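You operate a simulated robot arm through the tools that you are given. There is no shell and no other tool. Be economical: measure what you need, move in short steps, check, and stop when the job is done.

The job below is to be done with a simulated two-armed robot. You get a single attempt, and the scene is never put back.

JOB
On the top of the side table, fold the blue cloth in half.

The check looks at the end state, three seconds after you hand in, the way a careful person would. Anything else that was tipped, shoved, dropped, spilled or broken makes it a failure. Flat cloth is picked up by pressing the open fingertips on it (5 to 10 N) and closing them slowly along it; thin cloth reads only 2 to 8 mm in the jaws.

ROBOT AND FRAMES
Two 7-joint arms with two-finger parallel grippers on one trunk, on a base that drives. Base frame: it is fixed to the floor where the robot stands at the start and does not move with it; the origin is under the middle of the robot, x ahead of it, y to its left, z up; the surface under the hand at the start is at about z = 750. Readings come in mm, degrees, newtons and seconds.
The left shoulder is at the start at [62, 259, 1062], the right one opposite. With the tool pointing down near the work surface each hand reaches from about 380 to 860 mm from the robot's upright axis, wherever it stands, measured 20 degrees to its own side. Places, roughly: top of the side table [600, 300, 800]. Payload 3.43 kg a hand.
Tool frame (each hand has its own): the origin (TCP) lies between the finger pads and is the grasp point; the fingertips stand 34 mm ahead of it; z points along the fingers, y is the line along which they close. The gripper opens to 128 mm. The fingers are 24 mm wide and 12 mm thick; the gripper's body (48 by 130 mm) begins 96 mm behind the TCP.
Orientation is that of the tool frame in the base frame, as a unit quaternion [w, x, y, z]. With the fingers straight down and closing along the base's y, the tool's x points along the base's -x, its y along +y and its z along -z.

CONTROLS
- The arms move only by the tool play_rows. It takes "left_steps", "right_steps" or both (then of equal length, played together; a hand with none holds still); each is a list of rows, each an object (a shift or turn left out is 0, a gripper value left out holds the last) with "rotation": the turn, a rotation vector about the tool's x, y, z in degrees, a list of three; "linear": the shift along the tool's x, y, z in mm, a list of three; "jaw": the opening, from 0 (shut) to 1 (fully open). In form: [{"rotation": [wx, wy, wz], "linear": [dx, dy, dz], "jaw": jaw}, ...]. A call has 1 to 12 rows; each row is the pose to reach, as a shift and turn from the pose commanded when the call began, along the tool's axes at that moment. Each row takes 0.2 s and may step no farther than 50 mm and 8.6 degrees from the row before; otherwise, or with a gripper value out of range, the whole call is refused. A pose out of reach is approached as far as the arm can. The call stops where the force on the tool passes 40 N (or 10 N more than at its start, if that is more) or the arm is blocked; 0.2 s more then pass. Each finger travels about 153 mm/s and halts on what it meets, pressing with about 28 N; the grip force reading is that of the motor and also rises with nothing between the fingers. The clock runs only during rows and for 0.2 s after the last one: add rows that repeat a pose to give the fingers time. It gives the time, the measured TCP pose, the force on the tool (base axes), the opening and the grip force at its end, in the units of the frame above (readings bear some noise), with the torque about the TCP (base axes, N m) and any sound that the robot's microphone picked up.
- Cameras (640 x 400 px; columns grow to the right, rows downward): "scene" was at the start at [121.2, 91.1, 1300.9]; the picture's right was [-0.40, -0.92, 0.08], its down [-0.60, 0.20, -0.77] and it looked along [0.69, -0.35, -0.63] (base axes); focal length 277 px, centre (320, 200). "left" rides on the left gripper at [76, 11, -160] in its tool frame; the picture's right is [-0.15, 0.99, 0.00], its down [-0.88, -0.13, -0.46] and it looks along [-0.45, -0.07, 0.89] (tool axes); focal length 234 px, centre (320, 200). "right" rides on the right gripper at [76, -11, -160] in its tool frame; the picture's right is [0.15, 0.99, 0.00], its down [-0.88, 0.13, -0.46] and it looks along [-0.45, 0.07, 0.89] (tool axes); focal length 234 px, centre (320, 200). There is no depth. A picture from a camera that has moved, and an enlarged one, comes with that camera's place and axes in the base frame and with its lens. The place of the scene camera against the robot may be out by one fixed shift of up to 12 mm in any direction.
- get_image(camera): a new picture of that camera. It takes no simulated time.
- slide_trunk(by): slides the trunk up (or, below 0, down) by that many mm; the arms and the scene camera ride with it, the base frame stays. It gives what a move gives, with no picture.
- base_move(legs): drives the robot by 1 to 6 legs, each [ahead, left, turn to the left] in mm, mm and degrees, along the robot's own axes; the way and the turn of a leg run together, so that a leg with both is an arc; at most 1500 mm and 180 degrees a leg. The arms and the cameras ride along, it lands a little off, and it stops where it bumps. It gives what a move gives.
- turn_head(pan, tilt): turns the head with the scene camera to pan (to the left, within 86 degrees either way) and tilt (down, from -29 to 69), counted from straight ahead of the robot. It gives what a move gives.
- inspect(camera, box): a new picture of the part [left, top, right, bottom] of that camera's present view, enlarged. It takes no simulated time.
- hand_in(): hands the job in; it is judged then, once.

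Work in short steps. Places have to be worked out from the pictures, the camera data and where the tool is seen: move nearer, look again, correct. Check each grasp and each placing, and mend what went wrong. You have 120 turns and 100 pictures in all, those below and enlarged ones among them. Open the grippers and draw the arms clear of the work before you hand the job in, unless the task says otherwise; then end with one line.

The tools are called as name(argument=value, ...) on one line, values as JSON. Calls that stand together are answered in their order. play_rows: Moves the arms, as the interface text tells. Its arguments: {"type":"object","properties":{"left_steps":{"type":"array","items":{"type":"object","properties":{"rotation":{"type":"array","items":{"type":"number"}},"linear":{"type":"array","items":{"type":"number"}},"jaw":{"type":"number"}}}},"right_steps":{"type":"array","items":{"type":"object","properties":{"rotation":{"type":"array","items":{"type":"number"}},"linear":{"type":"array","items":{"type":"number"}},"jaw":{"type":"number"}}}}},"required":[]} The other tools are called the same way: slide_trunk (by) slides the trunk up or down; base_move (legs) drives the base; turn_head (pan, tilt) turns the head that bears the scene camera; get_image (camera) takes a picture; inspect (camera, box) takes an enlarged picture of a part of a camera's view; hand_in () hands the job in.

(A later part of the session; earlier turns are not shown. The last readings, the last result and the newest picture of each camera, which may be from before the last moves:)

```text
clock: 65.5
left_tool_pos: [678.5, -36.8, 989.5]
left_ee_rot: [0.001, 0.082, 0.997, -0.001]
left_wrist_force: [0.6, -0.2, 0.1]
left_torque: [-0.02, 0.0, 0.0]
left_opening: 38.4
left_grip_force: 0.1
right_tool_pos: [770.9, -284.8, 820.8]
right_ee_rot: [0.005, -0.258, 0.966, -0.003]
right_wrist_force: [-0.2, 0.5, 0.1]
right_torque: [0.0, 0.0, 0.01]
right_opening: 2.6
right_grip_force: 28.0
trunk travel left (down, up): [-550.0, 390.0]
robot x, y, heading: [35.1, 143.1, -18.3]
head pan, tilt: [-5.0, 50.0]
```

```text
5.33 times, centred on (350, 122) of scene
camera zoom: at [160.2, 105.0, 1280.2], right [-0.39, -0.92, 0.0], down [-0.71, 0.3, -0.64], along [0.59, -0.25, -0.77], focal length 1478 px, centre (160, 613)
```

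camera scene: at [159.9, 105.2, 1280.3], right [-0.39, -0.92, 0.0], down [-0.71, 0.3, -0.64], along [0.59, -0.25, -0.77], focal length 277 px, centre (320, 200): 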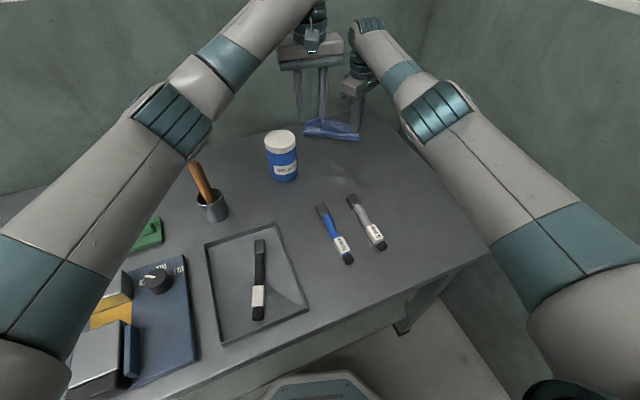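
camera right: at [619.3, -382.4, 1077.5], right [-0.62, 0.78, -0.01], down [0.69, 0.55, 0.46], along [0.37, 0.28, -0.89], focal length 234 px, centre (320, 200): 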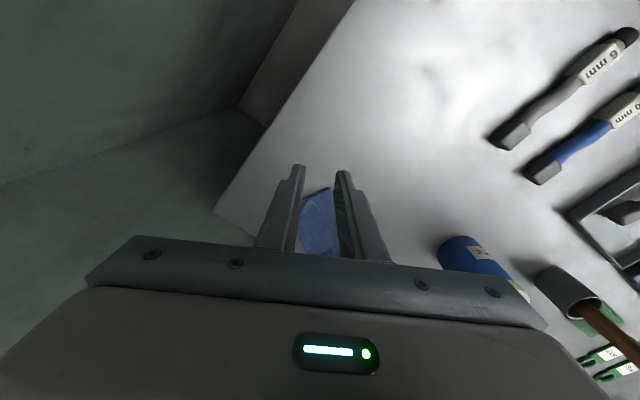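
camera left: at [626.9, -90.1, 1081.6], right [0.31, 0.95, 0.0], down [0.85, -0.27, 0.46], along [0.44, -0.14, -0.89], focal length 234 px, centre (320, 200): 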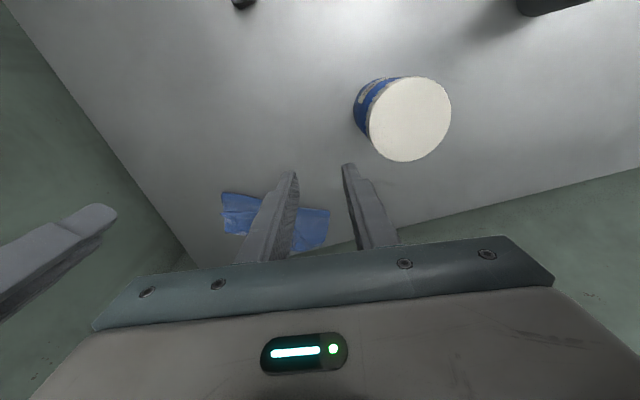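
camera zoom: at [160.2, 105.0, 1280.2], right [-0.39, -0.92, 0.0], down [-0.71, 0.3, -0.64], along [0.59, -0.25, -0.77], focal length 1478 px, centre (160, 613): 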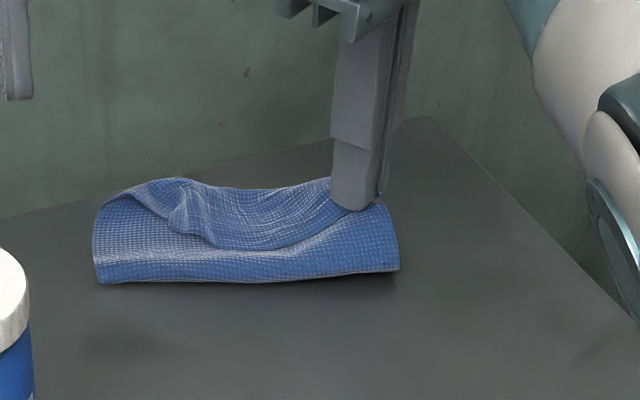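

It holds hem and flap together on the right, enough to unfold. I carry it up and back toward the robot.

play_rows(right_steps=[{"linear": [5, 4, -20]}, {"linear": [12, 10, -42]}, {"linear": [25, 21, -60]}, {"linear": [42, 35, -68]}, {"linear": [60, 50, -70]}, {"linear": [80, 66, -65]}, {"linear": [95, 79, -55]}, {"linear": [108, 90, -40]}, {"linear": [120, 100, -25]}, {"linear": [130, 108, -10]}, {"linear": [130, 108, -10]}])

get_image(camera="scene")

inspect(camera="scene", box=[280, 85, 420, 185])

```text
clock: 67.9
left_tool_pos: [679.5, -35.8, 989.0]
left_ee_rot: [0.001, 0.082, 0.997, -0.001]
left_wrist_force: [0.0, 0.2, -0.5]
left_torque: [-0.01, 0.0, 0.0]
left_opening: 38.6
left_grip_force: 0.1
right_tool_pos: [604.4, -253.6, 825.7]
right_ee_rot: [0.005, -0.258, 0.966, -0.003]
right_wrist_force: [-0.1, 1.0, -0.6]
right_torque: [-0.03, 0.04, -0.02]
right_opening: 2.6
right_grip_force: 28.3
trunk travel left (down, up): [-550.0, 390.0]
robot x, y, heading: [34.4, 140.6, -17.9]
head pan, tilt: [-5.0, 50.0]
```

```text
40 pictures are left
camera scene: at [160.1, 105.2, 1280.3], right [-0.39, -0.92, 0.0], down [-0.71, 0.3, -0.64], along [0.59, -0.25, -0.77], focal length 277 px, centre (320, 200)
```

scene: 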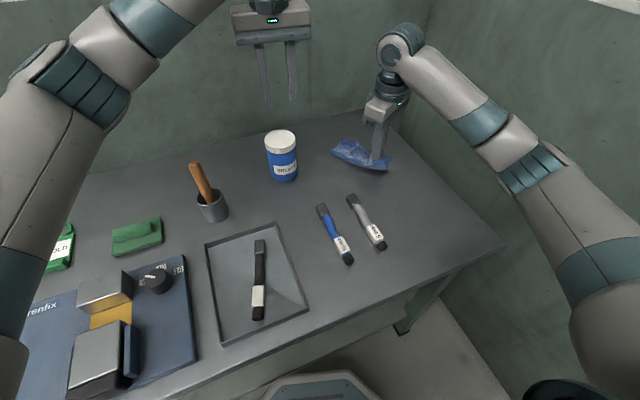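

```text
4.00 times, centred on (350, 135) of scene
camera zoom: at [160.1, 105.2, 1280.3], right [-0.39, -0.92, 0.0], down [-0.71, 0.3, -0.64], along [0.59, -0.25, -0.77], focal length 1108 px, centre (200, 460)
```

zoom: 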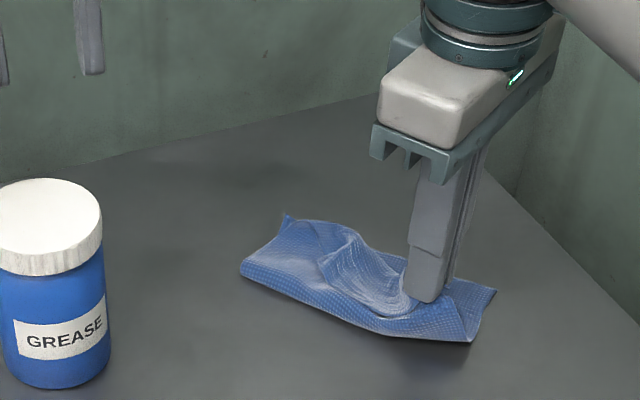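

The whole folded piece came along (now nearer, which helps reach). I lower it, release, retreat, and view it from above with the left camera.

play_rows(right_steps=[{"linear": [0, 0, 15]}, {"linear": [0, 0, 32]}, {"linear": [0, 0, 34], "jaw": 0.05}, {"linear": [0, 0, 34], "jaw": 0.12}, {"linear": [0, 0, 34], "jaw": 0.2}, {"linear": [0, 0, 10]}, {"linear": [0, 0, -30]}, {"linear": [20, -20, -70]}, {"linear": [50, -40, -90]}, {"linear": [80, -60, -100]}, {"linear": [100, -80, -100]}])

play_rows(left_steps=[{"linear": [15, -40, 0], "jaw": 0.6}, {"linear": [30, -80, 0], "jaw": 1}, {"linear": [60, -115, 10]}, {"linear": [90, -145, 30]}, {"linear": [100, -155, 50]}, {"linear": [100, -155, 50]}])

inspect(camera="left", box=[210, 100, 430, 240])

```text
clock: 70.3
left_tool_pos: [678.0, -35.9, 990.2]
left_ee_rot: [0.001, 0.082, 0.997, 0.0]
left_wrist_force: [-0.1, -0.1, 0.6]
left_torque: [0.01, -0.04, 0.0]
left_opening: 38.2
left_grip_force: 0.1
right_tool_pos: [554.0, -374.8, 928.7]
right_ee_rot: [0.005, -0.258, 0.966, -0.003]
right_wrist_force: [0.2, 0.2, 0.7]
right_torque: [-0.02, 0.01, 0.03]
right_opening: 25.6
right_grip_force: 0.2
trunk travel left (down, up): [-550.0, 390.0]
robot x, y, heading: [37.6, 141.5, -18.0]
head pan, tilt: [-5.0, 50.0]
```

```text
clock: 71.7
left_tool_pos: [556.2, -174.1, 941.2]
left_ee_rot: [0.001, 0.082, 0.997, -0.001]
left_wrist_force: [-0.3, 0.6, 0.7]
left_torque: [-0.02, -0.01, 0.03]
left_opening: 128.3
left_grip_force: 0.0
right_tool_pos: [553.8, -373.2, 928.4]
right_ee_rot: [0.005, -0.258, 0.966, -0.003]
right_wrist_force: [0.2, 0.0, 0.3]
right_torque: [0.0, 0.01, 0.0]
right_opening: 25.8
right_grip_force: 0.1
trunk travel left (down, up): [-550.0, 390.0]
robot x, y, heading: [35.9, 140.3, -18.1]
head pan, tilt: [-5.0, 50.0]
```

```text
2.86 times, centred on (320, 170) of left
camera zoom: at [481.8, -151.6, 1099.5], right [0.31, 0.95, 0.0], down [0.85, -0.27, 0.46], along [0.44, -0.14, -0.89], focal length 669 px, centre (320, 286)
```

zoom: 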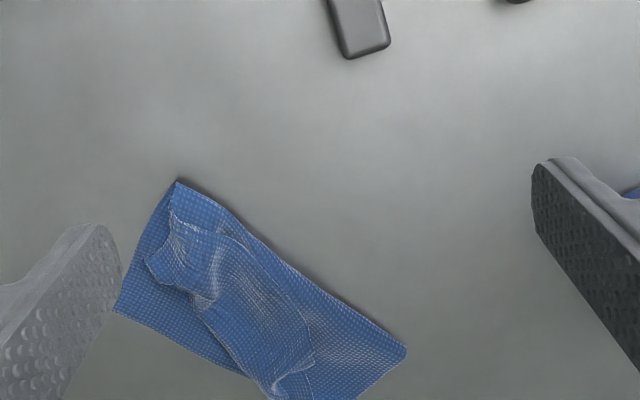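

The strip lies skewed, with bottom-layer corner B exposed as a single layer. Plan: pick B, lift high so the cloth hangs open, and lay it out flat again. A full left view first.

play_rows(left_steps=[{"linear": [-40, 0, -20]}, {"linear": [-80, -15, -40]}, {"linear": [-80, -15, -40]}])

inspect(camera="left", box=[210, 90, 430, 230])

```text
clock: 72.5
left_tool_pos: [634.5, -200.6, 981.7]
left_ee_rot: [0.0, 0.083, 0.997, -0.001]
left_wrist_force: [-0.4, 0.0, 0.1]
left_torque: [0.02, 0.02, 0.0]
left_opening: 127.9
left_grip_force: 0.1
right_tool_pos: [555.1, -372.8, 927.4]
right_ee_rot: [0.004, -0.258, 0.966, -0.003]
right_wrist_force: [-1.0, -0.3, -0.1]
right_torque: [-0.03, 0.0, -0.01]
right_opening: 25.7
right_grip_force: 0.1
trunk travel left (down, up): [-550.0, 390.0]
robot x, y, heading: [38.1, 141.5, -17.7]
head pan, tilt: [-5.0, 50.0]
```

```text
2.86 times, centred on (320, 160) of left
camera zoom: at [561.3, -177.9, 1140.1], right [0.31, 0.95, 0.0], down [0.85, -0.27, 0.46], along [0.44, -0.14, -0.89], focal length 669 px, centre (320, 314)
```

zoom: 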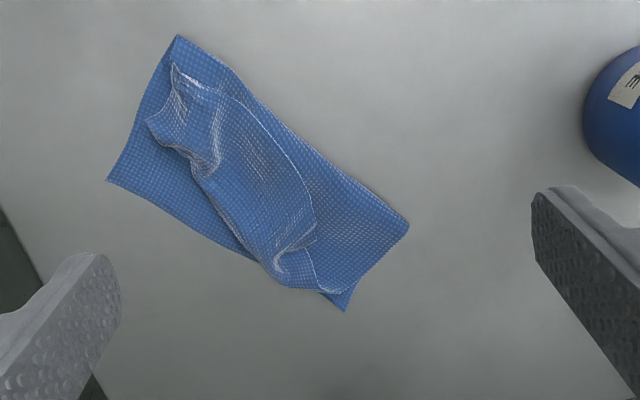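

B is at about (629,-331). I clear the left hand, then bring the right over B rotated ~50° more so it pinches along B's bisector.

play_rows(left_steps=[{"linear": [15, 35, 0], "jaw": 0.6}, {"linear": [30, 80, 0], "jaw": 0.3}, {"linear": [30, 125, 0]}, {"linear": [30, 150, 0]}])

play_rows(right_steps=[{"linear": [-15, 2, 0], "rotation": [0, 0, -7]}, {"linear": [-30, 5, 0], "rotation": [0, 0, -14]}, {"linear": [-50, 9, 5], "rotation": [0, 0, -21]}, {"linear": [-70, 12, 20], "rotation": [0, 0, -28]}, {"linear": [-85, 15, 45], "rotation": [0, 0, -35]}, {"linear": [-98, 17.6, 70], "rotation": [0, 0, -42]}, {"linear": [-98, 17.6, 90], "rotation": [0, 0, -49]}, {"linear": [-98, 17.6, 105], "rotation": [0, 0, -52]}, {"linear": [-98, 17.6, 110], "rotation": [0, 0, -52]}])

inspect(camera="right", box=[230, 80, 430, 220])

```text
clock: 73.5
left_tool_pos: [629.7, -47.8, 977.4]
left_ee_rot: [0.001, 0.082, 0.997, -0.001]
left_wrist_force: [0.6, -0.9, 0.1]
left_torque: [0.02, -0.03, 0.02]
left_opening: 38.2
left_grip_force: 0.0
right_tool_pos: [553.8, -372.2, 927.9]
right_ee_rot: [0.005, -0.258, 0.966, -0.003]
right_wrist_force: [-0.1, -0.6, -0.4]
right_torque: [-0.01, 0.01, -0.02]
right_opening: 25.3
right_grip_force: 0.1
trunk travel left (down, up): [-550.0, 390.0]
robot x, y, heading: [34.3, 139.9, -17.9]
head pan, tilt: [-5.0, 50.0]
```

```text
clock: 75.5
left_tool_pos: [631.1, -47.9, 978.8]
left_ee_rot: [0.001, 0.082, 0.997, 0.0]
left_wrist_force: [-0.1, 0.0, 0.8]
left_torque: [-0.02, 0.02, 0.01]
left_opening: 38.5
left_grip_force: 0.0
right_tool_pos: [637.6, -311.1, 819.7]
right_ee_rot: [0.004, -0.655, 0.755, -0.004]
right_wrist_force: [-0.1, 0.1, -0.8]
right_torque: [0.0, 0.02, 0.0]
right_opening: 25.5
right_grip_force: 0.2
trunk travel left (down, up): [-550.0, 390.0]
robot x, y, heading: [35.8, 142.4, -18.0]
head pan, tilt: [-5.0, 50.0]
```

```text
2.86 times, centred on (330, 150) of right
camera zoom: at [634.5, -386.7, 978.0], right [-1.0, -0.01, -0.01], down [-0.01, 0.89, 0.45], along [0.01, 0.45, -0.89], focal length 669 px, centre (291, 343)
```

zoom: 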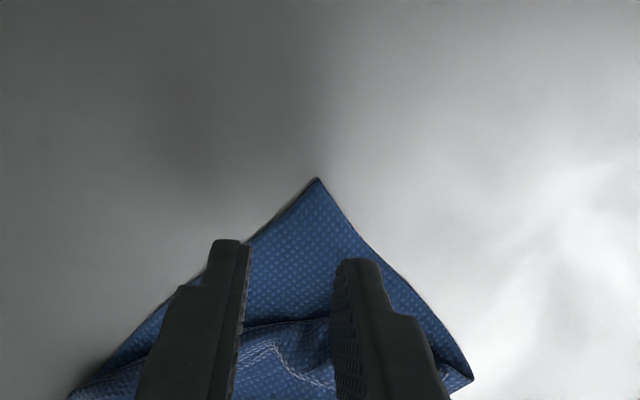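

B is centred nearly between the fingers with single-layer cloth beneath. Shift 9 mm and go down to contact.

play_rows(right_steps=[{"linear": [1, 9, 12]}, {"linear": [1, 9, 24]}, {"linear": [1, 9, 31]}, {"linear": [1, 9, 33]}, {"linear": [1, 9, 34.5]}, {"linear": [1, 9, 34.5]}])

```text
clock: 76.9
left_tool_pos: [630.3, -47.6, 978.5]
left_ee_rot: [0.002, 0.082, 0.997, -0.001]
left_wrist_force: [0.3, -0.2, -1.1]
left_torque: [-0.01, -0.01, 0.01]
left_opening: 38.4
left_grip_force: 0.1
right_tool_pos: [625.6, -310.8, 786.1]
right_ee_rot: [0.004, -0.655, 0.755, -0.005]
right_wrist_force: [-0.2, -1.8, 6.2]
right_torque: [-0.03, 0.06, 0.04]
right_opening: 25.8
right_grip_force: 0.1
trunk travel left (down, up): [-550.0, 390.0]
robot x, y, heading: [37.1, 142.5, -17.5]
head pan, tilt: [-5.0, 50.0]
```

6 N of contact; close slowly, then lift.

play_rows(right_steps=[{"linear": [0, 0, 0.4], "jaw": 0.18}, {"linear": [0, 0, 0.3], "jaw": 0.16}, {"linear": [0, 0, 0.2], "jaw": 0.13}, {"linear": [0, 0, 0], "jaw": 0.1}, {"linear": [0, 0, -0.2], "jaw": 0.07}, {"linear": [0, 0, -0.4], "jaw": 0.04}, {"linear": [0, 0, -0.5], "jaw": 0.01}, {"linear": [0, 0, -0.5], "jaw": 0}, {"linear": [0, 0, -0.5], "jaw": 0}, {"linear": [0, 0, -20]}, {"linear": [0, 0, -45]}, {"linear": [0, 0, -45]}])

inspect(camera="scene", box=[290, 85, 430, 185])

```text
clock: 79.5
left_tool_pos: [629.3, -47.4, 978.1]
left_ee_rot: [0.001, 0.082, 0.997, 0.0]
left_wrist_force: [0.2, 0.0, -0.8]
left_torque: [0.01, -0.01, 0.01]
left_opening: 38.4
left_grip_force: 0.1
right_tool_pos: [625.0, -308.9, 830.3]
right_ee_rot: [0.004, -0.655, 0.756, -0.004]
right_wrist_force: [0.7, -0.3, -0.3]
right_torque: [0.01, 0.01, 0.0]
right_opening: 2.4
right_grip_force: 28.1
trunk travel left (down, up): [-550.0, 390.0]
robot x, y, heading: [33.8, 141.3, -17.8]
head pan, tilt: [-5.0, 50.0]
```

```text
4.00 times, centred on (360, 135) of scene
camera zoom: at [160.1, 104.7, 1280.2], right [-0.39, -0.92, 0.0], down [-0.71, 0.3, -0.64], along [0.59, -0.25, -0.77], focal length 1108 px, centre (160, 460)
```

zoom: 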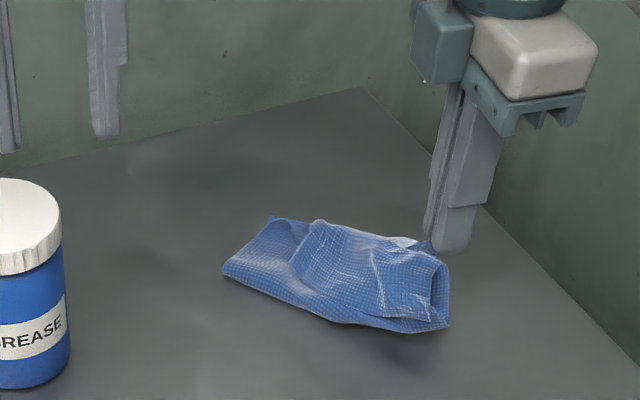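

B lifted with the cloth following. I lift it on, slowly, so the cloth hangs and opens.

play_rows(right_steps=[{"linear": [0, 0, -20]}, {"linear": [0, 0, -40]}, {"linear": [0, 0, -60]}, {"linear": [0, 0, -80]}, {"linear": [0, 0, -100]}, {"linear": [0, 0, -120]}, {"linear": [0, 0, -140]}, {"linear": [0, 0, -160]}, {"linear": [0, 0, -180]}, {"linear": [0, 0, -200]}, {"linear": [0, 0, -210]}, {"linear": [0, 0, -210]}])

get_image(camera="scene")

inspect(camera="left", box=[0, 0, 320, 200])

```text
clock: 82.1
left_tool_pos: [630.8, -47.5, 977.6]
left_ee_rot: [0.001, 0.082, 0.997, -0.001]
left_wrist_force: [-0.1, -0.4, 0.5]
left_torque: [-0.01, 0.06, -0.01]
left_opening: 38.4
left_grip_force: 0.1
right_tool_pos: [622.4, -308.8, 1041.0]
right_ee_rot: [0.004, -0.655, 0.756, -0.004]
right_wrist_force: [1.0, 0.4, -0.8]
right_torque: [-0.01, 0.01, 0.0]
right_opening: 2.4
right_grip_force: 27.4
trunk travel left (down, up): [-550.0, 390.0]
robot x, y, heading: [33.1, 143.7, -17.8]
head pan, tilt: [-5.0, 50.0]
```

```text
34 pictures are left
camera scene: at [160.1, 104.9, 1280.2], right [-0.39, -0.92, 0.0], down [-0.71, 0.3, -0.64], along [0.59, -0.25, -0.77], focal length 277 px, centre (320, 200)
```

scene: 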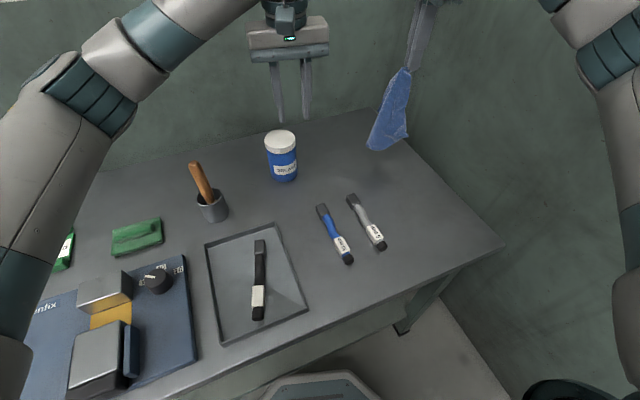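

```text
2.00 times, centred on (160, 100) of left
camera zoom: at [556.3, -25.0, 1136.8], right [0.31, 0.95, 0.0], down [0.85, -0.27, 0.46], along [0.44, -0.14, -0.89], focal length 468 px, centre (640, 400)
```

zoom: 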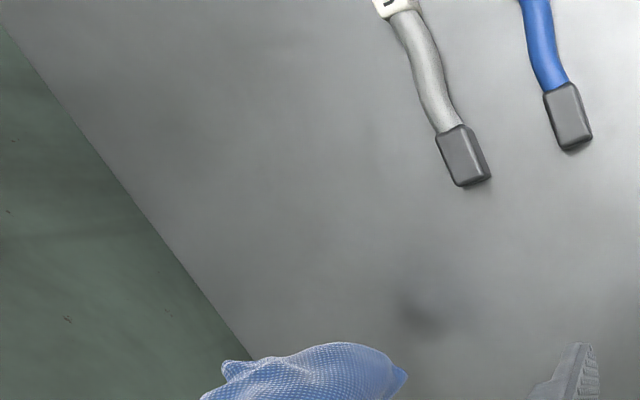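

Zoom in on the hanging cloth in the scene view.

inspect(camera="scene", box=[330, 40, 450, 165])

```text
3.20 times, centred on (390, 102) of scene
camera zoom: at [160.1, 104.9, 1280.2], right [-0.39, -0.92, 0.0], down [-0.71, 0.3, -0.64], along [0.59, -0.25, -0.77], focal length 887 px, centre (96, 512)
```

zoom: 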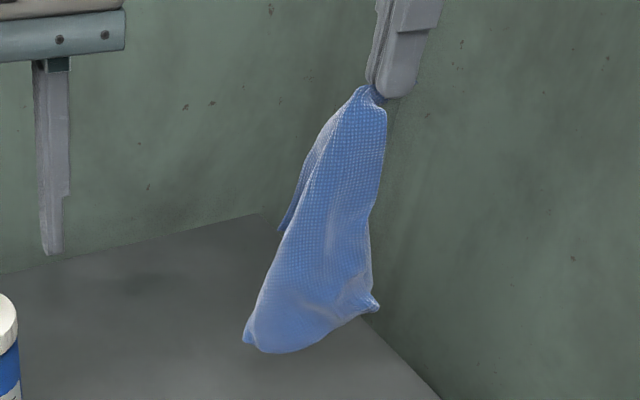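

The cloth has opened out hanging from B. I'll lay it so D lands far-left (~(740,-150)) and B comes back to near-right (~(585,-345)): first carry it over, with the left hand drawn back.

play_rows(left_steps=[{"linear": [20, 15, 0]}, {"linear": [40, 30, 0]}, {"linear": [60, 45, 0]}, {"linear": [80, 60, 0]}, {"linear": [100, 75, 0]}, {"linear": [100, 75, 0]}, {"linear": [100, 75, 0]}, {"linear": [100, 75, 0]}, {"linear": [100, 75, 0]}, {"linear": [100, 75, 0]}, {"linear": [100, 75, 0]}, {"linear": [100, 75, 0]}], right_steps=[{"linear": [0, 0, -3]}, {"linear": [-8, -4, -5]}, {"linear": [-24, -13, -5]}, {"linear": [-42, -22, -5]}, {"linear": [-60, -32, -5]}, {"linear": [-78, -41, -5]}, {"linear": [-96, -50, -5]}, {"linear": [-112, -59, -5]}, {"linear": [-126, -66, -5]}, {"linear": [-136, -71, -5]}, {"linear": [-141, -74, -5]}, {"linear": [-141, -74, -5]}])

play_rows(right_steps=[{"linear": [0, 0, 0]}, {"linear": [0, 0, 0]}, {"linear": [0, 0, 0]}, {"linear": [0, 0, 0]}])

inspect(camera="scene", box=[260, 30, 420, 190])

```text
clock: 84.7
left_tool_pos: [542.7, 43.6, 978.5]
left_ee_rot: [0.001, 0.082, 0.997, -0.001]
left_wrist_force: [-0.5, 0.4, 0.1]
left_torque: [0.0, -0.01, -0.01]
left_opening: 38.5
left_grip_force: 0.1
right_tool_pos: [715.6, -180.0, 1044.7]
right_ee_rot: [0.004, -0.656, 0.755, -0.005]
right_wrist_force: [-0.5, -0.8, 0.2]
right_torque: [0.03, -0.03, -0.01]
right_opening: 2.3
right_grip_force: 28.1
trunk travel left (down, up): [-550.0, 390.0]
robot x, y, heading: [37.9, 140.2, -17.8]
head pan, tilt: [-5.0, 50.0]
```

```text
clock: 85.7
left_tool_pos: [542.1, 43.6, 979.4]
left_ee_rot: [0.0, 0.081, 0.997, -0.002]
left_wrist_force: [0.9, 0.5, 0.1]
left_torque: [-0.04, -0.02, -0.03]
left_opening: 38.4
left_grip_force: 0.1
right_tool_pos: [714.7, -179.5, 1044.8]
right_ee_rot: [0.003, -0.656, 0.755, -0.005]
right_wrist_force: [0.0, 0.3, 0.2]
right_torque: [0.01, -0.03, -0.03]
right_opening: 2.4
right_grip_force: 28.2
trunk travel left (down, up): [-550.0, 390.0]
robot x, y, heading: [32.1, 142.0, -17.9]
head pan, tilt: [-5.0, 50.0]
```

```text
2.50 times, centred on (340, 110) of scene
camera zoom: at [160.0, 105.0, 1280.2], right [-0.39, -0.92, 0.0], down [-0.71, 0.3, -0.64], along [0.59, -0.25, -0.77], focal length 693 px, centre (270, 425)
```

zoom: 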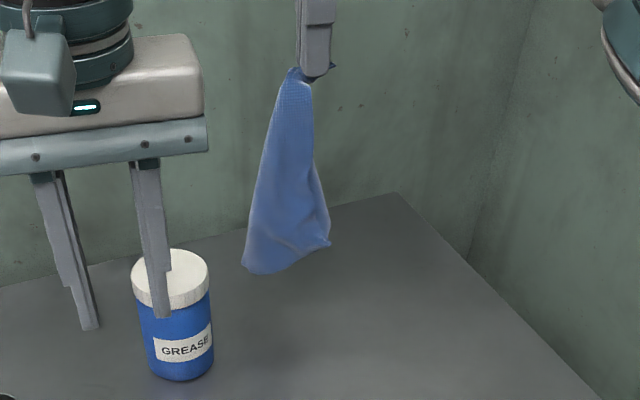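

D hangs near (775,-137), almost touching. I lower B while drawing it toward the near-right so the cloth is laid down behind it.

play_rows(right_steps=[{"linear": [15.5, 9.2, 8]}, {"linear": [31, 18.5, 17]}, {"linear": [46.5, 27.7, 27]}, {"linear": [60.3, 35.9, 37]}, {"linear": [81.9, 48.7, 56]}, {"linear": [100.9, 60, 76]}, {"linear": [115.5, 68.7, 97]}, {"linear": [128.4, 76.4, 118]}, {"linear": [138.8, 82.6, 140]}, {"linear": [146.5, 87.2, 160]}, {"linear": [153.4, 91.3, 182]}, {"linear": [158.6, 94.4, 204]}])

inspect(camera="scene", box=[280, 70, 440, 190])

```text
clock: 88.3
left_tool_pos: [542.7, 42.6, 979.8]
left_ee_rot: [0.001, 0.082, 0.997, -0.001]
left_wrist_force: [-0.7, 0.2, 0.7]
left_torque: [0.01, -0.02, 0.03]
left_opening: 38.5
left_grip_force: 0.0
right_tool_pos: [604.3, -326.0, 839.6]
right_ee_rot: [0.003, -0.655, 0.755, -0.005]
right_wrist_force: [0.1, 0.7, -0.2]
right_torque: [0.03, -0.01, -0.01]
right_opening: 2.3
right_grip_force: 27.6
trunk travel left (down, up): [-550.0, 390.0]
robot x, y, heading: [35.1, 140.0, -17.8]
head pan, tilt: [-5.0, 50.0]
```

```text
3.33 times, centred on (360, 130) of scene
camera zoom: at [160.1, 104.6, 1280.3], right [-0.39, -0.92, 0.0], down [-0.71, 0.3, -0.64], along [0.59, -0.25, -0.77], focal length 924 px, centre (187, 433)
```

zoom: 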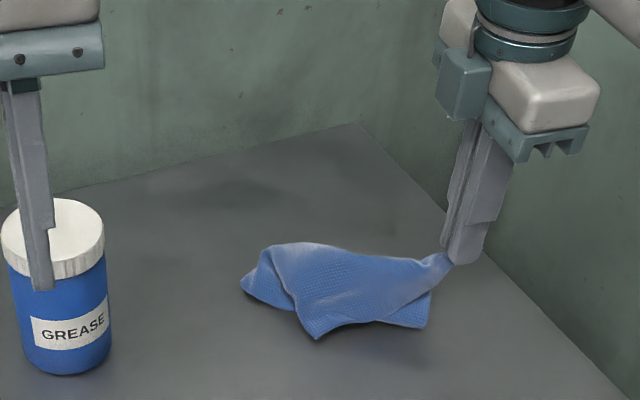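

The piece trails in folds. I set B down, release it, retreat the right, and view from above with the left camera.

play_rows(right_steps=[{"linear": [3, 2, 12]}, {"linear": [6, 3, 24]}, {"linear": [8, 4, 36]}, {"linear": [10, 5, 47]}, {"linear": [10, 5, 50]}, {"linear": [10, 5, 50], "jaw": 0.08}, {"linear": [10, 5, 50], "jaw": 0.16}, {"linear": [10, 5, 50], "jaw": 0.22}, {"linear": [10, 5, 20]}, {"linear": [15, 5, -20]}, {"linear": [40, 15, -50]}, {"linear": [70, 30, -70]}])

play_rows(left_steps=[{"linear": [-15, -40, 0], "jaw": 0.6}, {"linear": [-30, -80, 0], "jaw": 1}, {"linear": [-50, -120, 0]}, {"linear": [-65, -160, 0]}, {"linear": [-70, -200, 0]}, {"linear": [-70, -225, 0]}, {"linear": [-70, -225, 0]}])

inspect(camera="left", box=[200, 80, 440, 230])

```text
clock: 90.9
left_tool_pos: [540.8, 43.5, 978.3]
left_ee_rot: [0.002, 0.081, 0.997, 0.0]
left_wrist_force: [-0.5, -0.5, -0.1]
left_torque: [-0.04, 0.0, 0.02]
left_opening: 38.4
left_grip_force: 0.1
right_tool_pos: [560.3, -388.0, 911.4]
right_ee_rot: [0.003, -0.656, 0.755, -0.004]
right_wrist_force: [-0.2, 0.3, 0.2]
right_torque: [0.01, -0.05, -0.02]
right_opening: 28.4
right_grip_force: 0.0
trunk travel left (down, up): [-550.0, 390.0]
robot x, y, heading: [33.6, 142.5, -17.9]
head pan, tilt: [-5.0, 50.0]
```

```text
clock: 92.5
left_tool_pos: [577.6, -189.6, 979.2]
left_ee_rot: [0.001, 0.081, 0.997, -0.002]
left_wrist_force: [0.6, 0.0, 0.8]
left_torque: [0.0, 0.01, 0.02]
left_opening: 128.2
left_grip_force: 0.0
right_tool_pos: [561.9, -386.5, 911.3]
right_ee_rot: [0.004, -0.655, 0.755, -0.004]
right_wrist_force: [0.6, 0.1, 0.3]
right_torque: [0.02, 0.02, 0.01]
right_opening: 28.2
right_grip_force: 0.1
trunk travel left (down, up): [-550.0, 390.0]
robot x, y, heading: [36.6, 144.5, -17.9]
head pan, tilt: [-5.0, 50.0]
```

```text
2.67 times, centred on (320, 155) of left
camera zoom: at [503.3, -166.8, 1138.2], right [0.3, 0.95, 0.0], down [0.85, -0.27, 0.46], along [0.44, -0.14, -0.89], focal length 624 px, centre (320, 320)
```

zoom: 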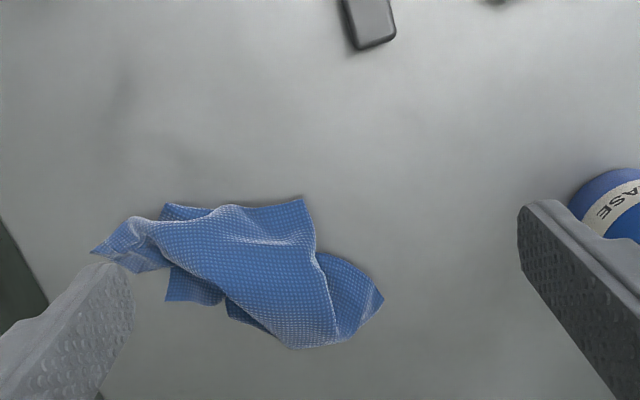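

The cloth is crumpled. I'll take B (right) and the near corner P2≈(608,-211) (left), lift both and let it hang as a curtain, then lay it out. First left to P2, yawed 35°.

play_rows(left_steps=[{"linear": [-10, -6, 30], "rotation": [0, 0, 7], "jaw": 0.6}, {"linear": [-20, -12, 60], "rotation": [0, 0, 14], "jaw": 0.2}, {"linear": [-30, -18, 90], "rotation": [0, 0, 21]}, {"linear": [-40, -24, 120], "rotation": [0, 0, 28]}, {"linear": [-49, -27.4, 140], "rotation": [0, 0, 35]}, {"linear": [-49, -27.4, 149], "rotation": [0, 0, 35]}, {"linear": [-49, -27.4, 149], "rotation": [0, 0, 35]}])

inspect(camera="left", box=[200, 80, 440, 230])

```text
clock: 94.1
left_tool_pos: [620.0, -225.6, 830.8]
left_ee_rot: [0.002, 0.378, 0.926, -0.001]
left_wrist_force: [-1.1, -1.1, 0.0]
left_torque: [0.0, 0.01, 0.0]
left_opening: 25.8
left_grip_force: 0.1
right_tool_pos: [560.7, -387.9, 910.8]
right_ee_rot: [0.004, -0.655, 0.755, -0.005]
right_wrist_force: [0.4, 0.5, -0.7]
right_torque: [-0.01, -0.02, -0.01]
right_opening: 28.2
right_grip_force: 0.1
trunk travel left (down, up): [-550.0, 390.0]
robot x, y, heading: [33.7, 139.3, -17.7]
head pan, tilt: [-5.0, 50.0]
```

```text
2.67 times, centred on (320, 155) of left
camera zoom: at [572.2, -165.7, 990.6], right [0.8, 0.6, 0.0], down [0.54, -0.71, 0.46], along [0.28, -0.36, -0.89], focal length 624 px, centre (320, 320)
```

zoom: 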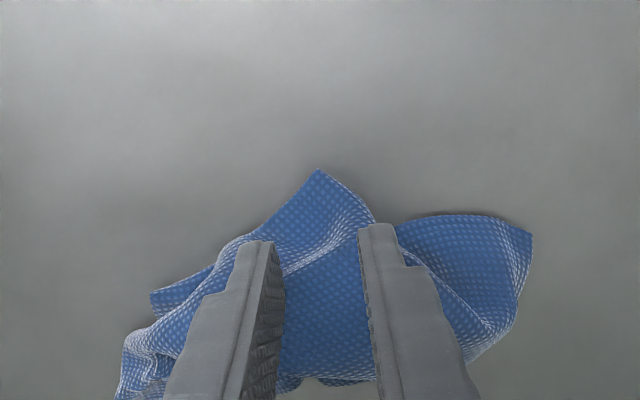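

Aligned with the corner. Lower to contact.

play_rows(left_steps=[{"linear": [0, 0, 15]}, {"linear": [0, 0, 28]}, {"linear": [0, 0, 36]}, {"linear": [0, 0, 41]}, {"linear": [0, 0, 43.5]}, {"linear": [0, 0, 43.5]}])

```text
clock: 95.5
left_tool_pos: [620.1, -225.4, 788.1]
left_ee_rot: [0.002, 0.378, 0.926, 0.0]
left_wrist_force: [0.2, -1.3, 3.9]
left_torque: [-0.01, -0.03, -0.03]
left_opening: 25.3
left_grip_force: 0.1
right_tool_pos: [561.8, -386.9, 912.0]
right_ee_rot: [0.003, -0.655, 0.756, -0.006]
right_wrist_force: [0.7, 0.2, -0.3]
right_torque: [0.03, -0.01, 0.0]
right_opening: 28.3
right_grip_force: 0.1
trunk travel left (down, up): [-550.0, 390.0]
robot x, y, heading: [35.8, 141.6, -18.0]
head pan, tilt: [-5.0, 50.0]
```

Contact; close slowly, while the right hand comes over B.

play_rows(left_steps=[{"linear": [0, 0, 1], "jaw": 0.18}, {"linear": [0, 0, 1], "jaw": 0.16}, {"linear": [0, 0, 0.8], "jaw": 0.13}, {"linear": [0, 0, 0.6], "jaw": 0.1}, {"linear": [0, 0, 0.4], "jaw": 0.07}, {"linear": [0, 0, 0.2], "jaw": 0.04}, {"linear": [0, 0, 0], "jaw": 0.01}, {"linear": [0, 0, 0], "jaw": 0}, {"linear": [0, 0, 0], "jaw": 0}, {"linear": [0, 0, -4], "jaw": 0}], right_steps=[{"linear": [-10, -6, 0], "jaw": 0.2}, {"linear": [-20, -12, 5]}, {"linear": [-30, -18, 15]}, {"linear": [-40, -24, 30]}, {"linear": [-50, -30, 50]}, {"linear": [-57.5, -34, 70]}, {"linear": [-57.5, -34, 85]}, {"linear": [-57.5, -34, 92]}, {"linear": [-57.5, -34, 92]}, {"linear": [-57.5, -34, 92]}])

inspect(camera="right", box=[200, 80, 440, 230])

```text
clock: 97.7
left_tool_pos: [618.4, -226.8, 791.2]
left_ee_rot: [0.001, 0.378, 0.926, 0.0]
left_wrist_force: [0.2, 0.3, 0.1]
left_torque: [0.02, -0.02, 0.03]
left_opening: 2.1
left_grip_force: 28.0
right_tool_pos: [602.9, -338.4, 818.4]
right_ee_rot: [0.004, -0.655, 0.755, -0.004]
right_wrist_force: [-0.1, -0.7, 0.2]
right_torque: [0.03, 0.0, 0.02]
right_opening: 25.6
right_grip_force: 0.2
trunk travel left (down, up): [-550.0, 390.0]
robot x, y, heading: [32.6, 141.8, -17.9]
head pan, tilt: [-5.0, 50.0]
```

```text
2.67 times, centred on (320, 155) of right
camera zoom: at [601.4, -416.0, 977.2], right [-1.0, 0.0, -0.01], down [-0.01, 0.89, 0.45], along [0.01, 0.45, -0.89], focal length 624 px, centre (320, 320)
```

zoom: 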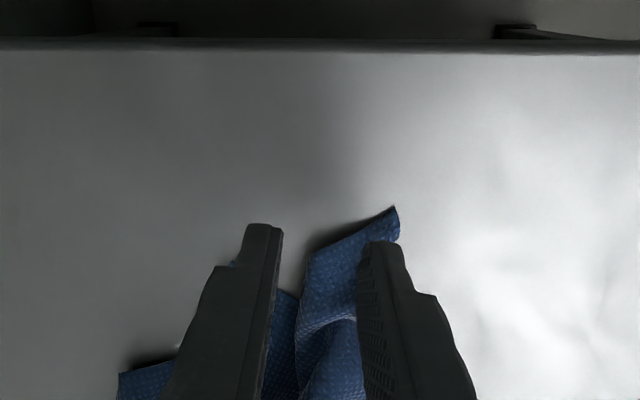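

Left holds (2.1 mm). B's tongue is ~14 mm nearer than the right fingers' centre; shift and lower to contact.

play_rows(right_steps=[{"linear": [-2, 8, 5]}, {"linear": [-4, 14, 15]}, {"linear": [-4, 14, 24]}, {"linear": [-4, 14, 29]}, {"linear": [-4, 14, 32]}, {"linear": [-4, 14, 32]}])

inspect(camera="right", box=[200, 80, 440, 230])

```text
clock: 99.1
left_tool_pos: [620.5, -225.0, 789.9]
left_ee_rot: [0.0, 0.376, 0.927, 0.0]
left_wrist_force: [8.8, 28.2, -16.7]
left_torque: [-2.66, 0.59, -0.29]
left_opening: 1.9
left_grip_force: 28.0
right_tool_pos: [591.6, -333.3, 788.7]
right_ee_rot: [0.003, -0.655, 0.756, -0.006]
right_wrist_force: [-7.8, -27.3, 16.0]
right_torque: [4.47, -1.04, 0.32]
right_opening: 25.5
right_grip_force: 0.1
trunk travel left (down, up): [-550.0, 390.0]
robot x, y, heading: [32.5, 141.1, -18.0]
head pan, tilt: [-5.0, 50.0]
```

```text
2.67 times, centred on (320, 155) of right
camera zoom: at [589.1, -410.1, 946.5], right [-1.0, 0.0, -0.01], down [-0.01, 0.89, 0.45], along [0.01, 0.45, -0.89], focal length 624 px, centre (320, 320)
```

zoom: 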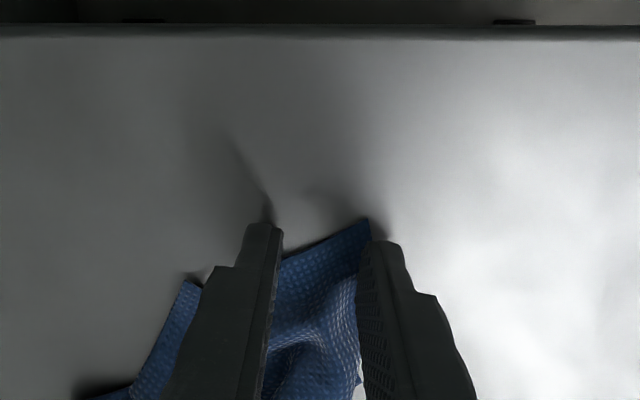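

The gripper bodies are touching (28 N). I shift the left hand 30 mm to +y with its corner to free them.

play_rows(left_steps=[{"linear": [7, 7, -2]}, {"linear": [14, 14, -5]}, {"linear": [21, 21.5, -8]}, {"linear": [21, 21.5, -8]}])

inspect(camera="right", box=[200, 80, 440, 230])

```text
clock: 100.1
left_tool_pos: [619.0, -195.0, 798.0]
left_ee_rot: [0.001, 0.377, 0.926, 0.0]
left_wrist_force: [0.1, 1.0, 0.3]
left_torque: [0.02, 0.01, 0.0]
left_opening: 1.7
left_grip_force: 27.4
right_tool_pos: [591.7, -332.2, 787.1]
right_ee_rot: [0.003, -0.655, 0.755, -0.004]
right_wrist_force: [-0.6, -0.3, 0.7]
right_torque: [0.04, -0.03, 0.01]
right_opening: 25.5
right_grip_force: 0.1
trunk travel left (down, up): [-550.0, 390.0]
robot x, y, heading: [31.7, 142.2, -17.8]
head pan, tilt: [-5.0, 50.0]
```

```text
2.67 times, centred on (320, 155) of right
camera zoom: at [589.5, -409.0, 945.2], right [-1.0, -0.01, -0.01], down [-0.01, 0.89, 0.45], along [0.01, 0.45, -0.89], focal length 624 px, centre (320, 320)
```

zoom: 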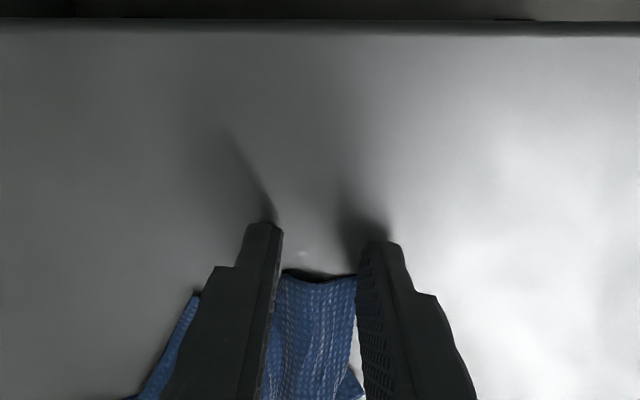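

B followed by ~27 mm. I rotate the left gripper 40° more so its narrow side faces the right one, then move the right over B again.

play_rows(left_steps=[{"rotation": [0, 0, 8]}, {"rotation": [0, 0, 16]}, {"rotation": [0, 0, 24]}, {"rotation": [0, 0, 32]}, {"rotation": [0, 0, 40]}, {"rotation": [0, 0, 40]}, {"rotation": [0, 0, 40]}, {"rotation": [0, 0, 40]}, {"rotation": [0, 0, 40]}, {"rotation": [0, 0, 40]}], right_steps=[{"linear": [0, 0, -8]}, {"linear": [0, 0, -15]}, {"linear": [0, 0, -15]}, {"linear": [0, 0, -15]}, {"linear": [0, 0, -15]}, {"linear": [-10, 0, -15]}, {"linear": [-20, 0, -15]}, {"linear": [-30, 0, -15]}, {"linear": [-34, 0, -10]}, {"linear": [-34, 0, -6]}])

inspect(camera="right", box=[200, 80, 440, 230])

```text
clock: 102.3
left_tool_pos: [619.2, -195.7, 798.8]
left_ee_rot: [0.002, 0.672, 0.741, 0.0]
left_wrist_force: [-0.6, 0.0, 0.5]
left_torque: [-0.02, 0.0, 0.03]
left_opening: 1.9
left_grip_force: 27.7
right_tool_pos: [595.3, -297.8, 793.5]
right_ee_rot: [0.004, -0.654, 0.756, -0.005]
right_wrist_force: [0.0, -0.6, 0.3]
right_torque: [0.01, -0.02, -0.02]
right_opening: 25.8
right_grip_force: 0.1
trunk travel left (down, up): [-550.0, 390.0]
robot x, y, heading: [34.0, 143.8, -17.8]
head pan, tilt: [-5.0, 50.0]
```

```text
2.67 times, centred on (320, 155) of right
camera zoom: at [594.1, -374.7, 951.9], right [-1.0, 0.0, -0.01], down [-0.01, 0.89, 0.45], along [0.01, 0.45, -0.89], focal length 624 px, centre (320, 320)
```

zoom: 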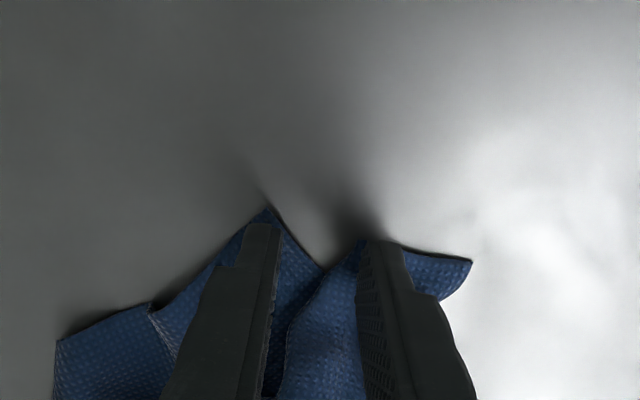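

A clean single corner now lies at about (614,-314). I centre the right fingers on it (17 mm farther) and lower.

play_rows(right_steps=[{"linear": [-2, -9, -4]}, {"linear": [-4, -18, -2]}, {"linear": [-4, -18, 3]}, {"linear": [-4, -18, 6]}, {"linear": [-4, -18, 7]}, {"linear": [-4, -18, 7.5]}])

inspect(camera="right", box=[200, 80, 440, 230])

```text
clock: 103.7
left_tool_pos: [618.7, -194.9, 799.8]
left_ee_rot: [0.002, 0.672, 0.74, 0.0]
left_wrist_force: [-0.4, 0.0, -0.7]
left_torque: [0.0, -0.01, 0.03]
left_opening: 1.8
left_grip_force: 27.5
right_tool_pos: [614.7, -297.3, 786.4]
right_ee_rot: [0.003, -0.656, 0.755, -0.006]
right_wrist_force: [0.2, -0.8, 9.3]
right_torque: [0.11, 0.17, -0.01]
right_opening: 25.3
right_grip_force: 0.0
trunk travel left (down, up): [-550.0, 390.0]
robot x, y, heading: [38.0, 139.6, -17.8]
head pan, tilt: [-5.0, 50.0]
```

```text
2.67 times, centred on (320, 155) of right
camera zoom: at [611.7, -374.0, 945.6], right [-1.0, 0.0, -0.01], down [-0.01, 0.89, 0.45], along [0.01, 0.45, -0.89], focal length 624 px, centre (320, 320)
```

zoom: 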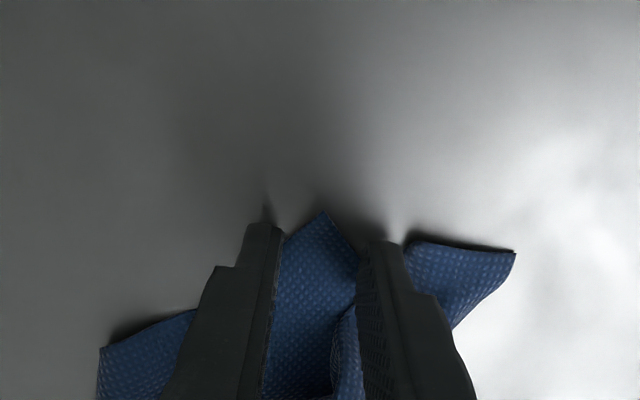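

Centred, 9 N. Close slowly.

play_rows(right_steps=[{"linear": [0, 0, -0.3], "jaw": 0.18}, {"linear": [0, 0, -0.4], "jaw": 0.16}, {"linear": [0, 0, -0.5], "jaw": 0.13}, {"linear": [0, 0, -0.6], "jaw": 0.1}, {"linear": [0, 0, -0.8], "jaw": 0.07}, {"linear": [0, 0, -1], "jaw": 0.04}, {"linear": [0, 0, -1], "jaw": 0.01}, {"linear": [0, 0, -1], "jaw": 0}, {"linear": [0, 0, -1], "jaw": 0}, {"linear": [0, 0, -1], "jaw": 0}])

play_rows(left_steps=[{"linear": [0, 0, -20]}, {"linear": [0, 0, -40]}, {"linear": [0, 0, -60]}, {"linear": [0, 0, -80]}, {"linear": [0, 0, -100]}, {"linear": [0, 0, -120]}, {"linear": [0, 0, -140]}, {"linear": [0, 0, -160]}, {"linear": [0, 0, -180]}, {"linear": [0, 0, -200]}, {"linear": [0, 0, -215]}, {"linear": [0, 0, -215]}], right_steps=[{"linear": [0, 0, -20]}, {"linear": [0, 0, -45]}, {"linear": [0, 0, -70]}, {"linear": [0, 0, -92]}, {"linear": [0, 0, -112]}, {"linear": [0, 0, -132]}, {"linear": [0, 0, -152]}, {"linear": [0, 0, -172]}, {"linear": [0, 0, -192]}, {"linear": [0, 0, -212]}, {"linear": [0, 0, -227]}, {"linear": [0, 0, -227]}])

inspect(camera="scene", box=[290, 20, 450, 180])

```text
clock: 105.9
left_tool_pos: [619.3, -196.4, 799.2]
left_ee_rot: [0.002, 0.671, 0.741, 0.0]
left_wrist_force: [0.4, -0.5, 0.0]
left_torque: [0.03, -0.03, 0.05]
left_opening: 2.1
left_grip_force: 27.8
right_tool_pos: [615.2, -297.1, 786.1]
right_ee_rot: [0.003, -0.655, 0.755, -0.005]
right_wrist_force: [0.2, 0.3, 6.3]
right_torque: [0.05, 0.06, 0.02]
right_opening: 0.0
right_grip_force: 28.3
trunk travel left (down, up): [-550.0, 390.0]
robot x, y, heading: [34.3, 143.6, -17.9]
head pan, tilt: [-5.0, 50.0]
```

```text
clock: 108.5
left_tool_pos: [619.4, -194.7, 1015.5]
left_ee_rot: [0.002, 0.671, 0.741, 0.0]
left_wrist_force: [-0.4, 0.1, 0.3]
left_torque: [0.03, -0.01, 0.01]
left_opening: 2.0
left_grip_force: 28.3
right_tool_pos: [614.2, -295.4, 1015.3]
right_ee_rot: [0.004, -0.655, 0.755, -0.004]
right_wrist_force: [-0.3, -0.4, -0.4]
right_torque: [0.02, 0.01, 0.01]
right_opening: 0.1
right_grip_force: 27.9
trunk travel left (down, up): [-550.0, 390.0]
robot x, y, heading: [37.0, 144.0, -17.8]
head pan, tilt: [-5.0, 50.0]
```

```text
2.50 times, centred on (370, 100) of scene
camera zoom: at [160.3, 104.7, 1280.2], right [-0.39, -0.92, 0.0], down [-0.71, 0.3, -0.64], along [0.59, -0.25, -0.77], focal length 693 px, centre (195, 450)
```

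zoom: 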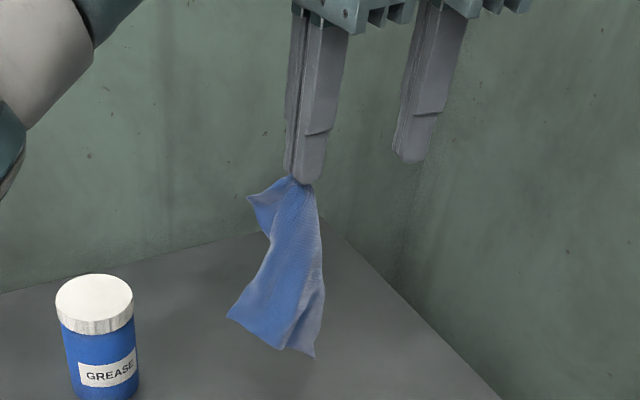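

The right missed, but the left has the cloth hanging from its corner. I'll have the right hand catch the low hanging corner Q1≈(610,-235,775) in the air: tilt it 30° outward, open, and come alongside.

play_rows(right_steps=[{"linear": [30, 0, 0], "rotation": [0, -6, 0], "jaw": 0.3}, {"linear": [60, -3, 20], "rotation": [0, -12, 0], "jaw": 0.5}, {"linear": [75, -6, 60], "rotation": [0, -18, 0]}, {"linear": [75, -9, 105], "rotation": [0, -24, 0]}, {"linear": [75, -9, 150], "rotation": [0, -30, 0]}, {"linear": [75, -9, 195], "rotation": [0, -30, 0]}, {"linear": [75, -9, 215], "rotation": [0, -30, 0]}, {"linear": [75, -9, 215], "rotation": [0, -30, 0]}])

inspect(camera="right", box=[120, 50, 520, 300])

inspect(camera="scene", box=[290, 20, 450, 180])

```text
clock: 110.3
left_tool_pos: [619.6, -195.9, 1014.7]
left_ee_rot: [0.002, 0.672, 0.74, 0.0]
left_wrist_force: [-0.5, -0.3, -0.1]
left_torque: [0.01, 0.03, 0.05]
left_opening: 1.9
left_grip_force: 28.2
right_tool_pos: [613.5, -371.0, 799.4]
right_ee_rot: [0.199, -0.634, 0.729, 0.164]
right_wrist_force: [0.7, -0.1, -0.3]
right_torque: [0.01, 0.0, -0.02]
right_opening: 63.9
right_grip_force: 0.0
trunk travel left (down, up): [-550.0, 390.0]
robot x, y, heading: [36.5, 136.9, -17.9]
head pan, tilt: [-5.0, 50.0]
```

```text
1.60 times, centred on (320, 175) of right
camera zoom: at [600.2, -516.0, 899.8], right [-1.0, 0.01, -0.08], down [-0.06, 0.55, 0.83], along [0.06, 0.84, -0.55], focal length 375 px, centre (320, 240)
```

zoom: 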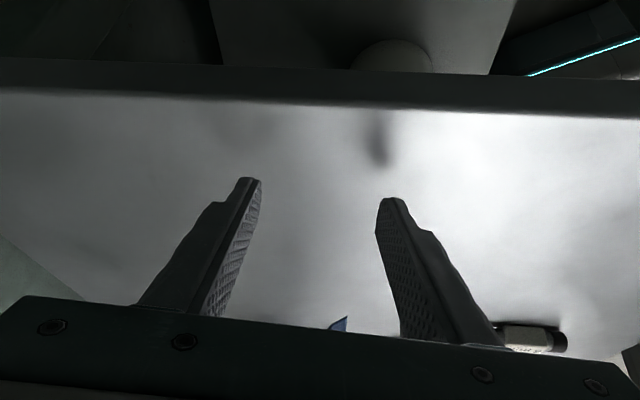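

```text
2.50 times, centred on (370, 100) of scene
camera zoom: at [160.0, 105.1, 1280.3], right [-0.39, -0.92, 0.0], down [-0.71, 0.3, -0.64], along [0.59, -0.25, -0.77], focal length 693 px, centre (195, 450)
```

zoom: 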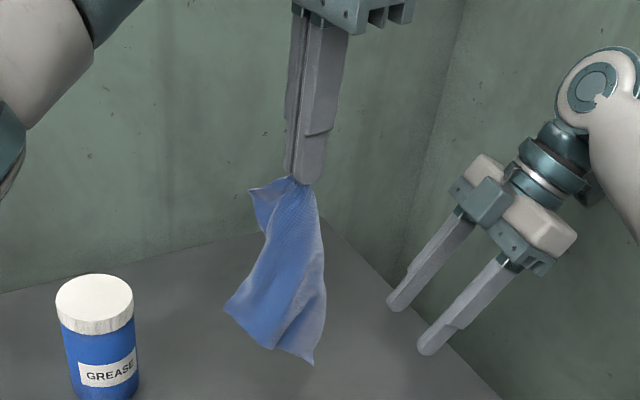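

Q1 triangulates to about (594,-207,780). I move the right fingers alongside to straddle it.

play_rows(right_steps=[{"linear": [-22, 14, 13]}, {"linear": [-45, 26, 26]}, {"linear": [-68, 36, 40]}, {"linear": [-90, 44.8, 53]}, {"linear": [-113, 44.8, 66]}, {"linear": [-135.6, 44.8, 79.5]}, {"linear": [-135.6, 44.8, 79.5]}])

inspect(camera="right", box=[120, 50, 520, 300])

```text
clock: 111.9
left_tool_pos: [619.2, -196.1, 1016.2]
left_ee_rot: [0.001, 0.672, 0.74, 0.0]
left_wrist_force: [0.4, -0.7, -0.2]
left_torque: [-0.02, 0.0, 0.05]
left_opening: 1.6
left_grip_force: 28.0
right_tool_pos: [589.9, -211.3, 799.1]
right_ee_rot: [0.2, -0.634, 0.729, 0.165]
right_wrist_force: [-0.3, 0.1, -0.1]
right_torque: [-0.03, 0.0, -0.02]
right_opening: 64.1
right_grip_force: 0.0
trunk travel left (down, up): [-550.0, 390.0]
robot x, y, heading: [34.8, 140.2, -17.9]
head pan, tilt: [-5.0, 50.0]
```

```text
1.60 times, centred on (320, 175) of right
camera zoom: at [578.2, -356.6, 899.6], right [-1.0, 0.01, -0.08], down [-0.06, 0.55, 0.83], along [0.06, 0.84, -0.55], focal length 375 px, centre (320, 240)
```

zoom: 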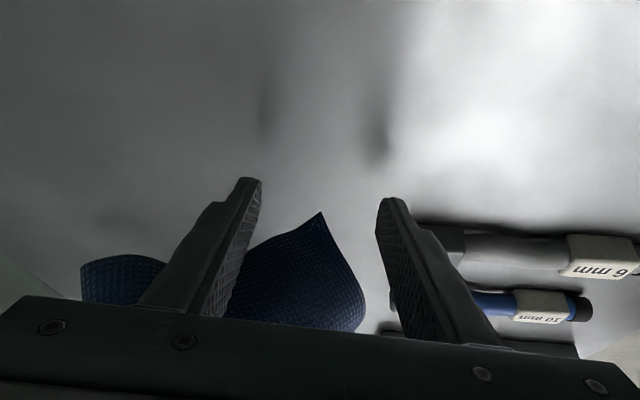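

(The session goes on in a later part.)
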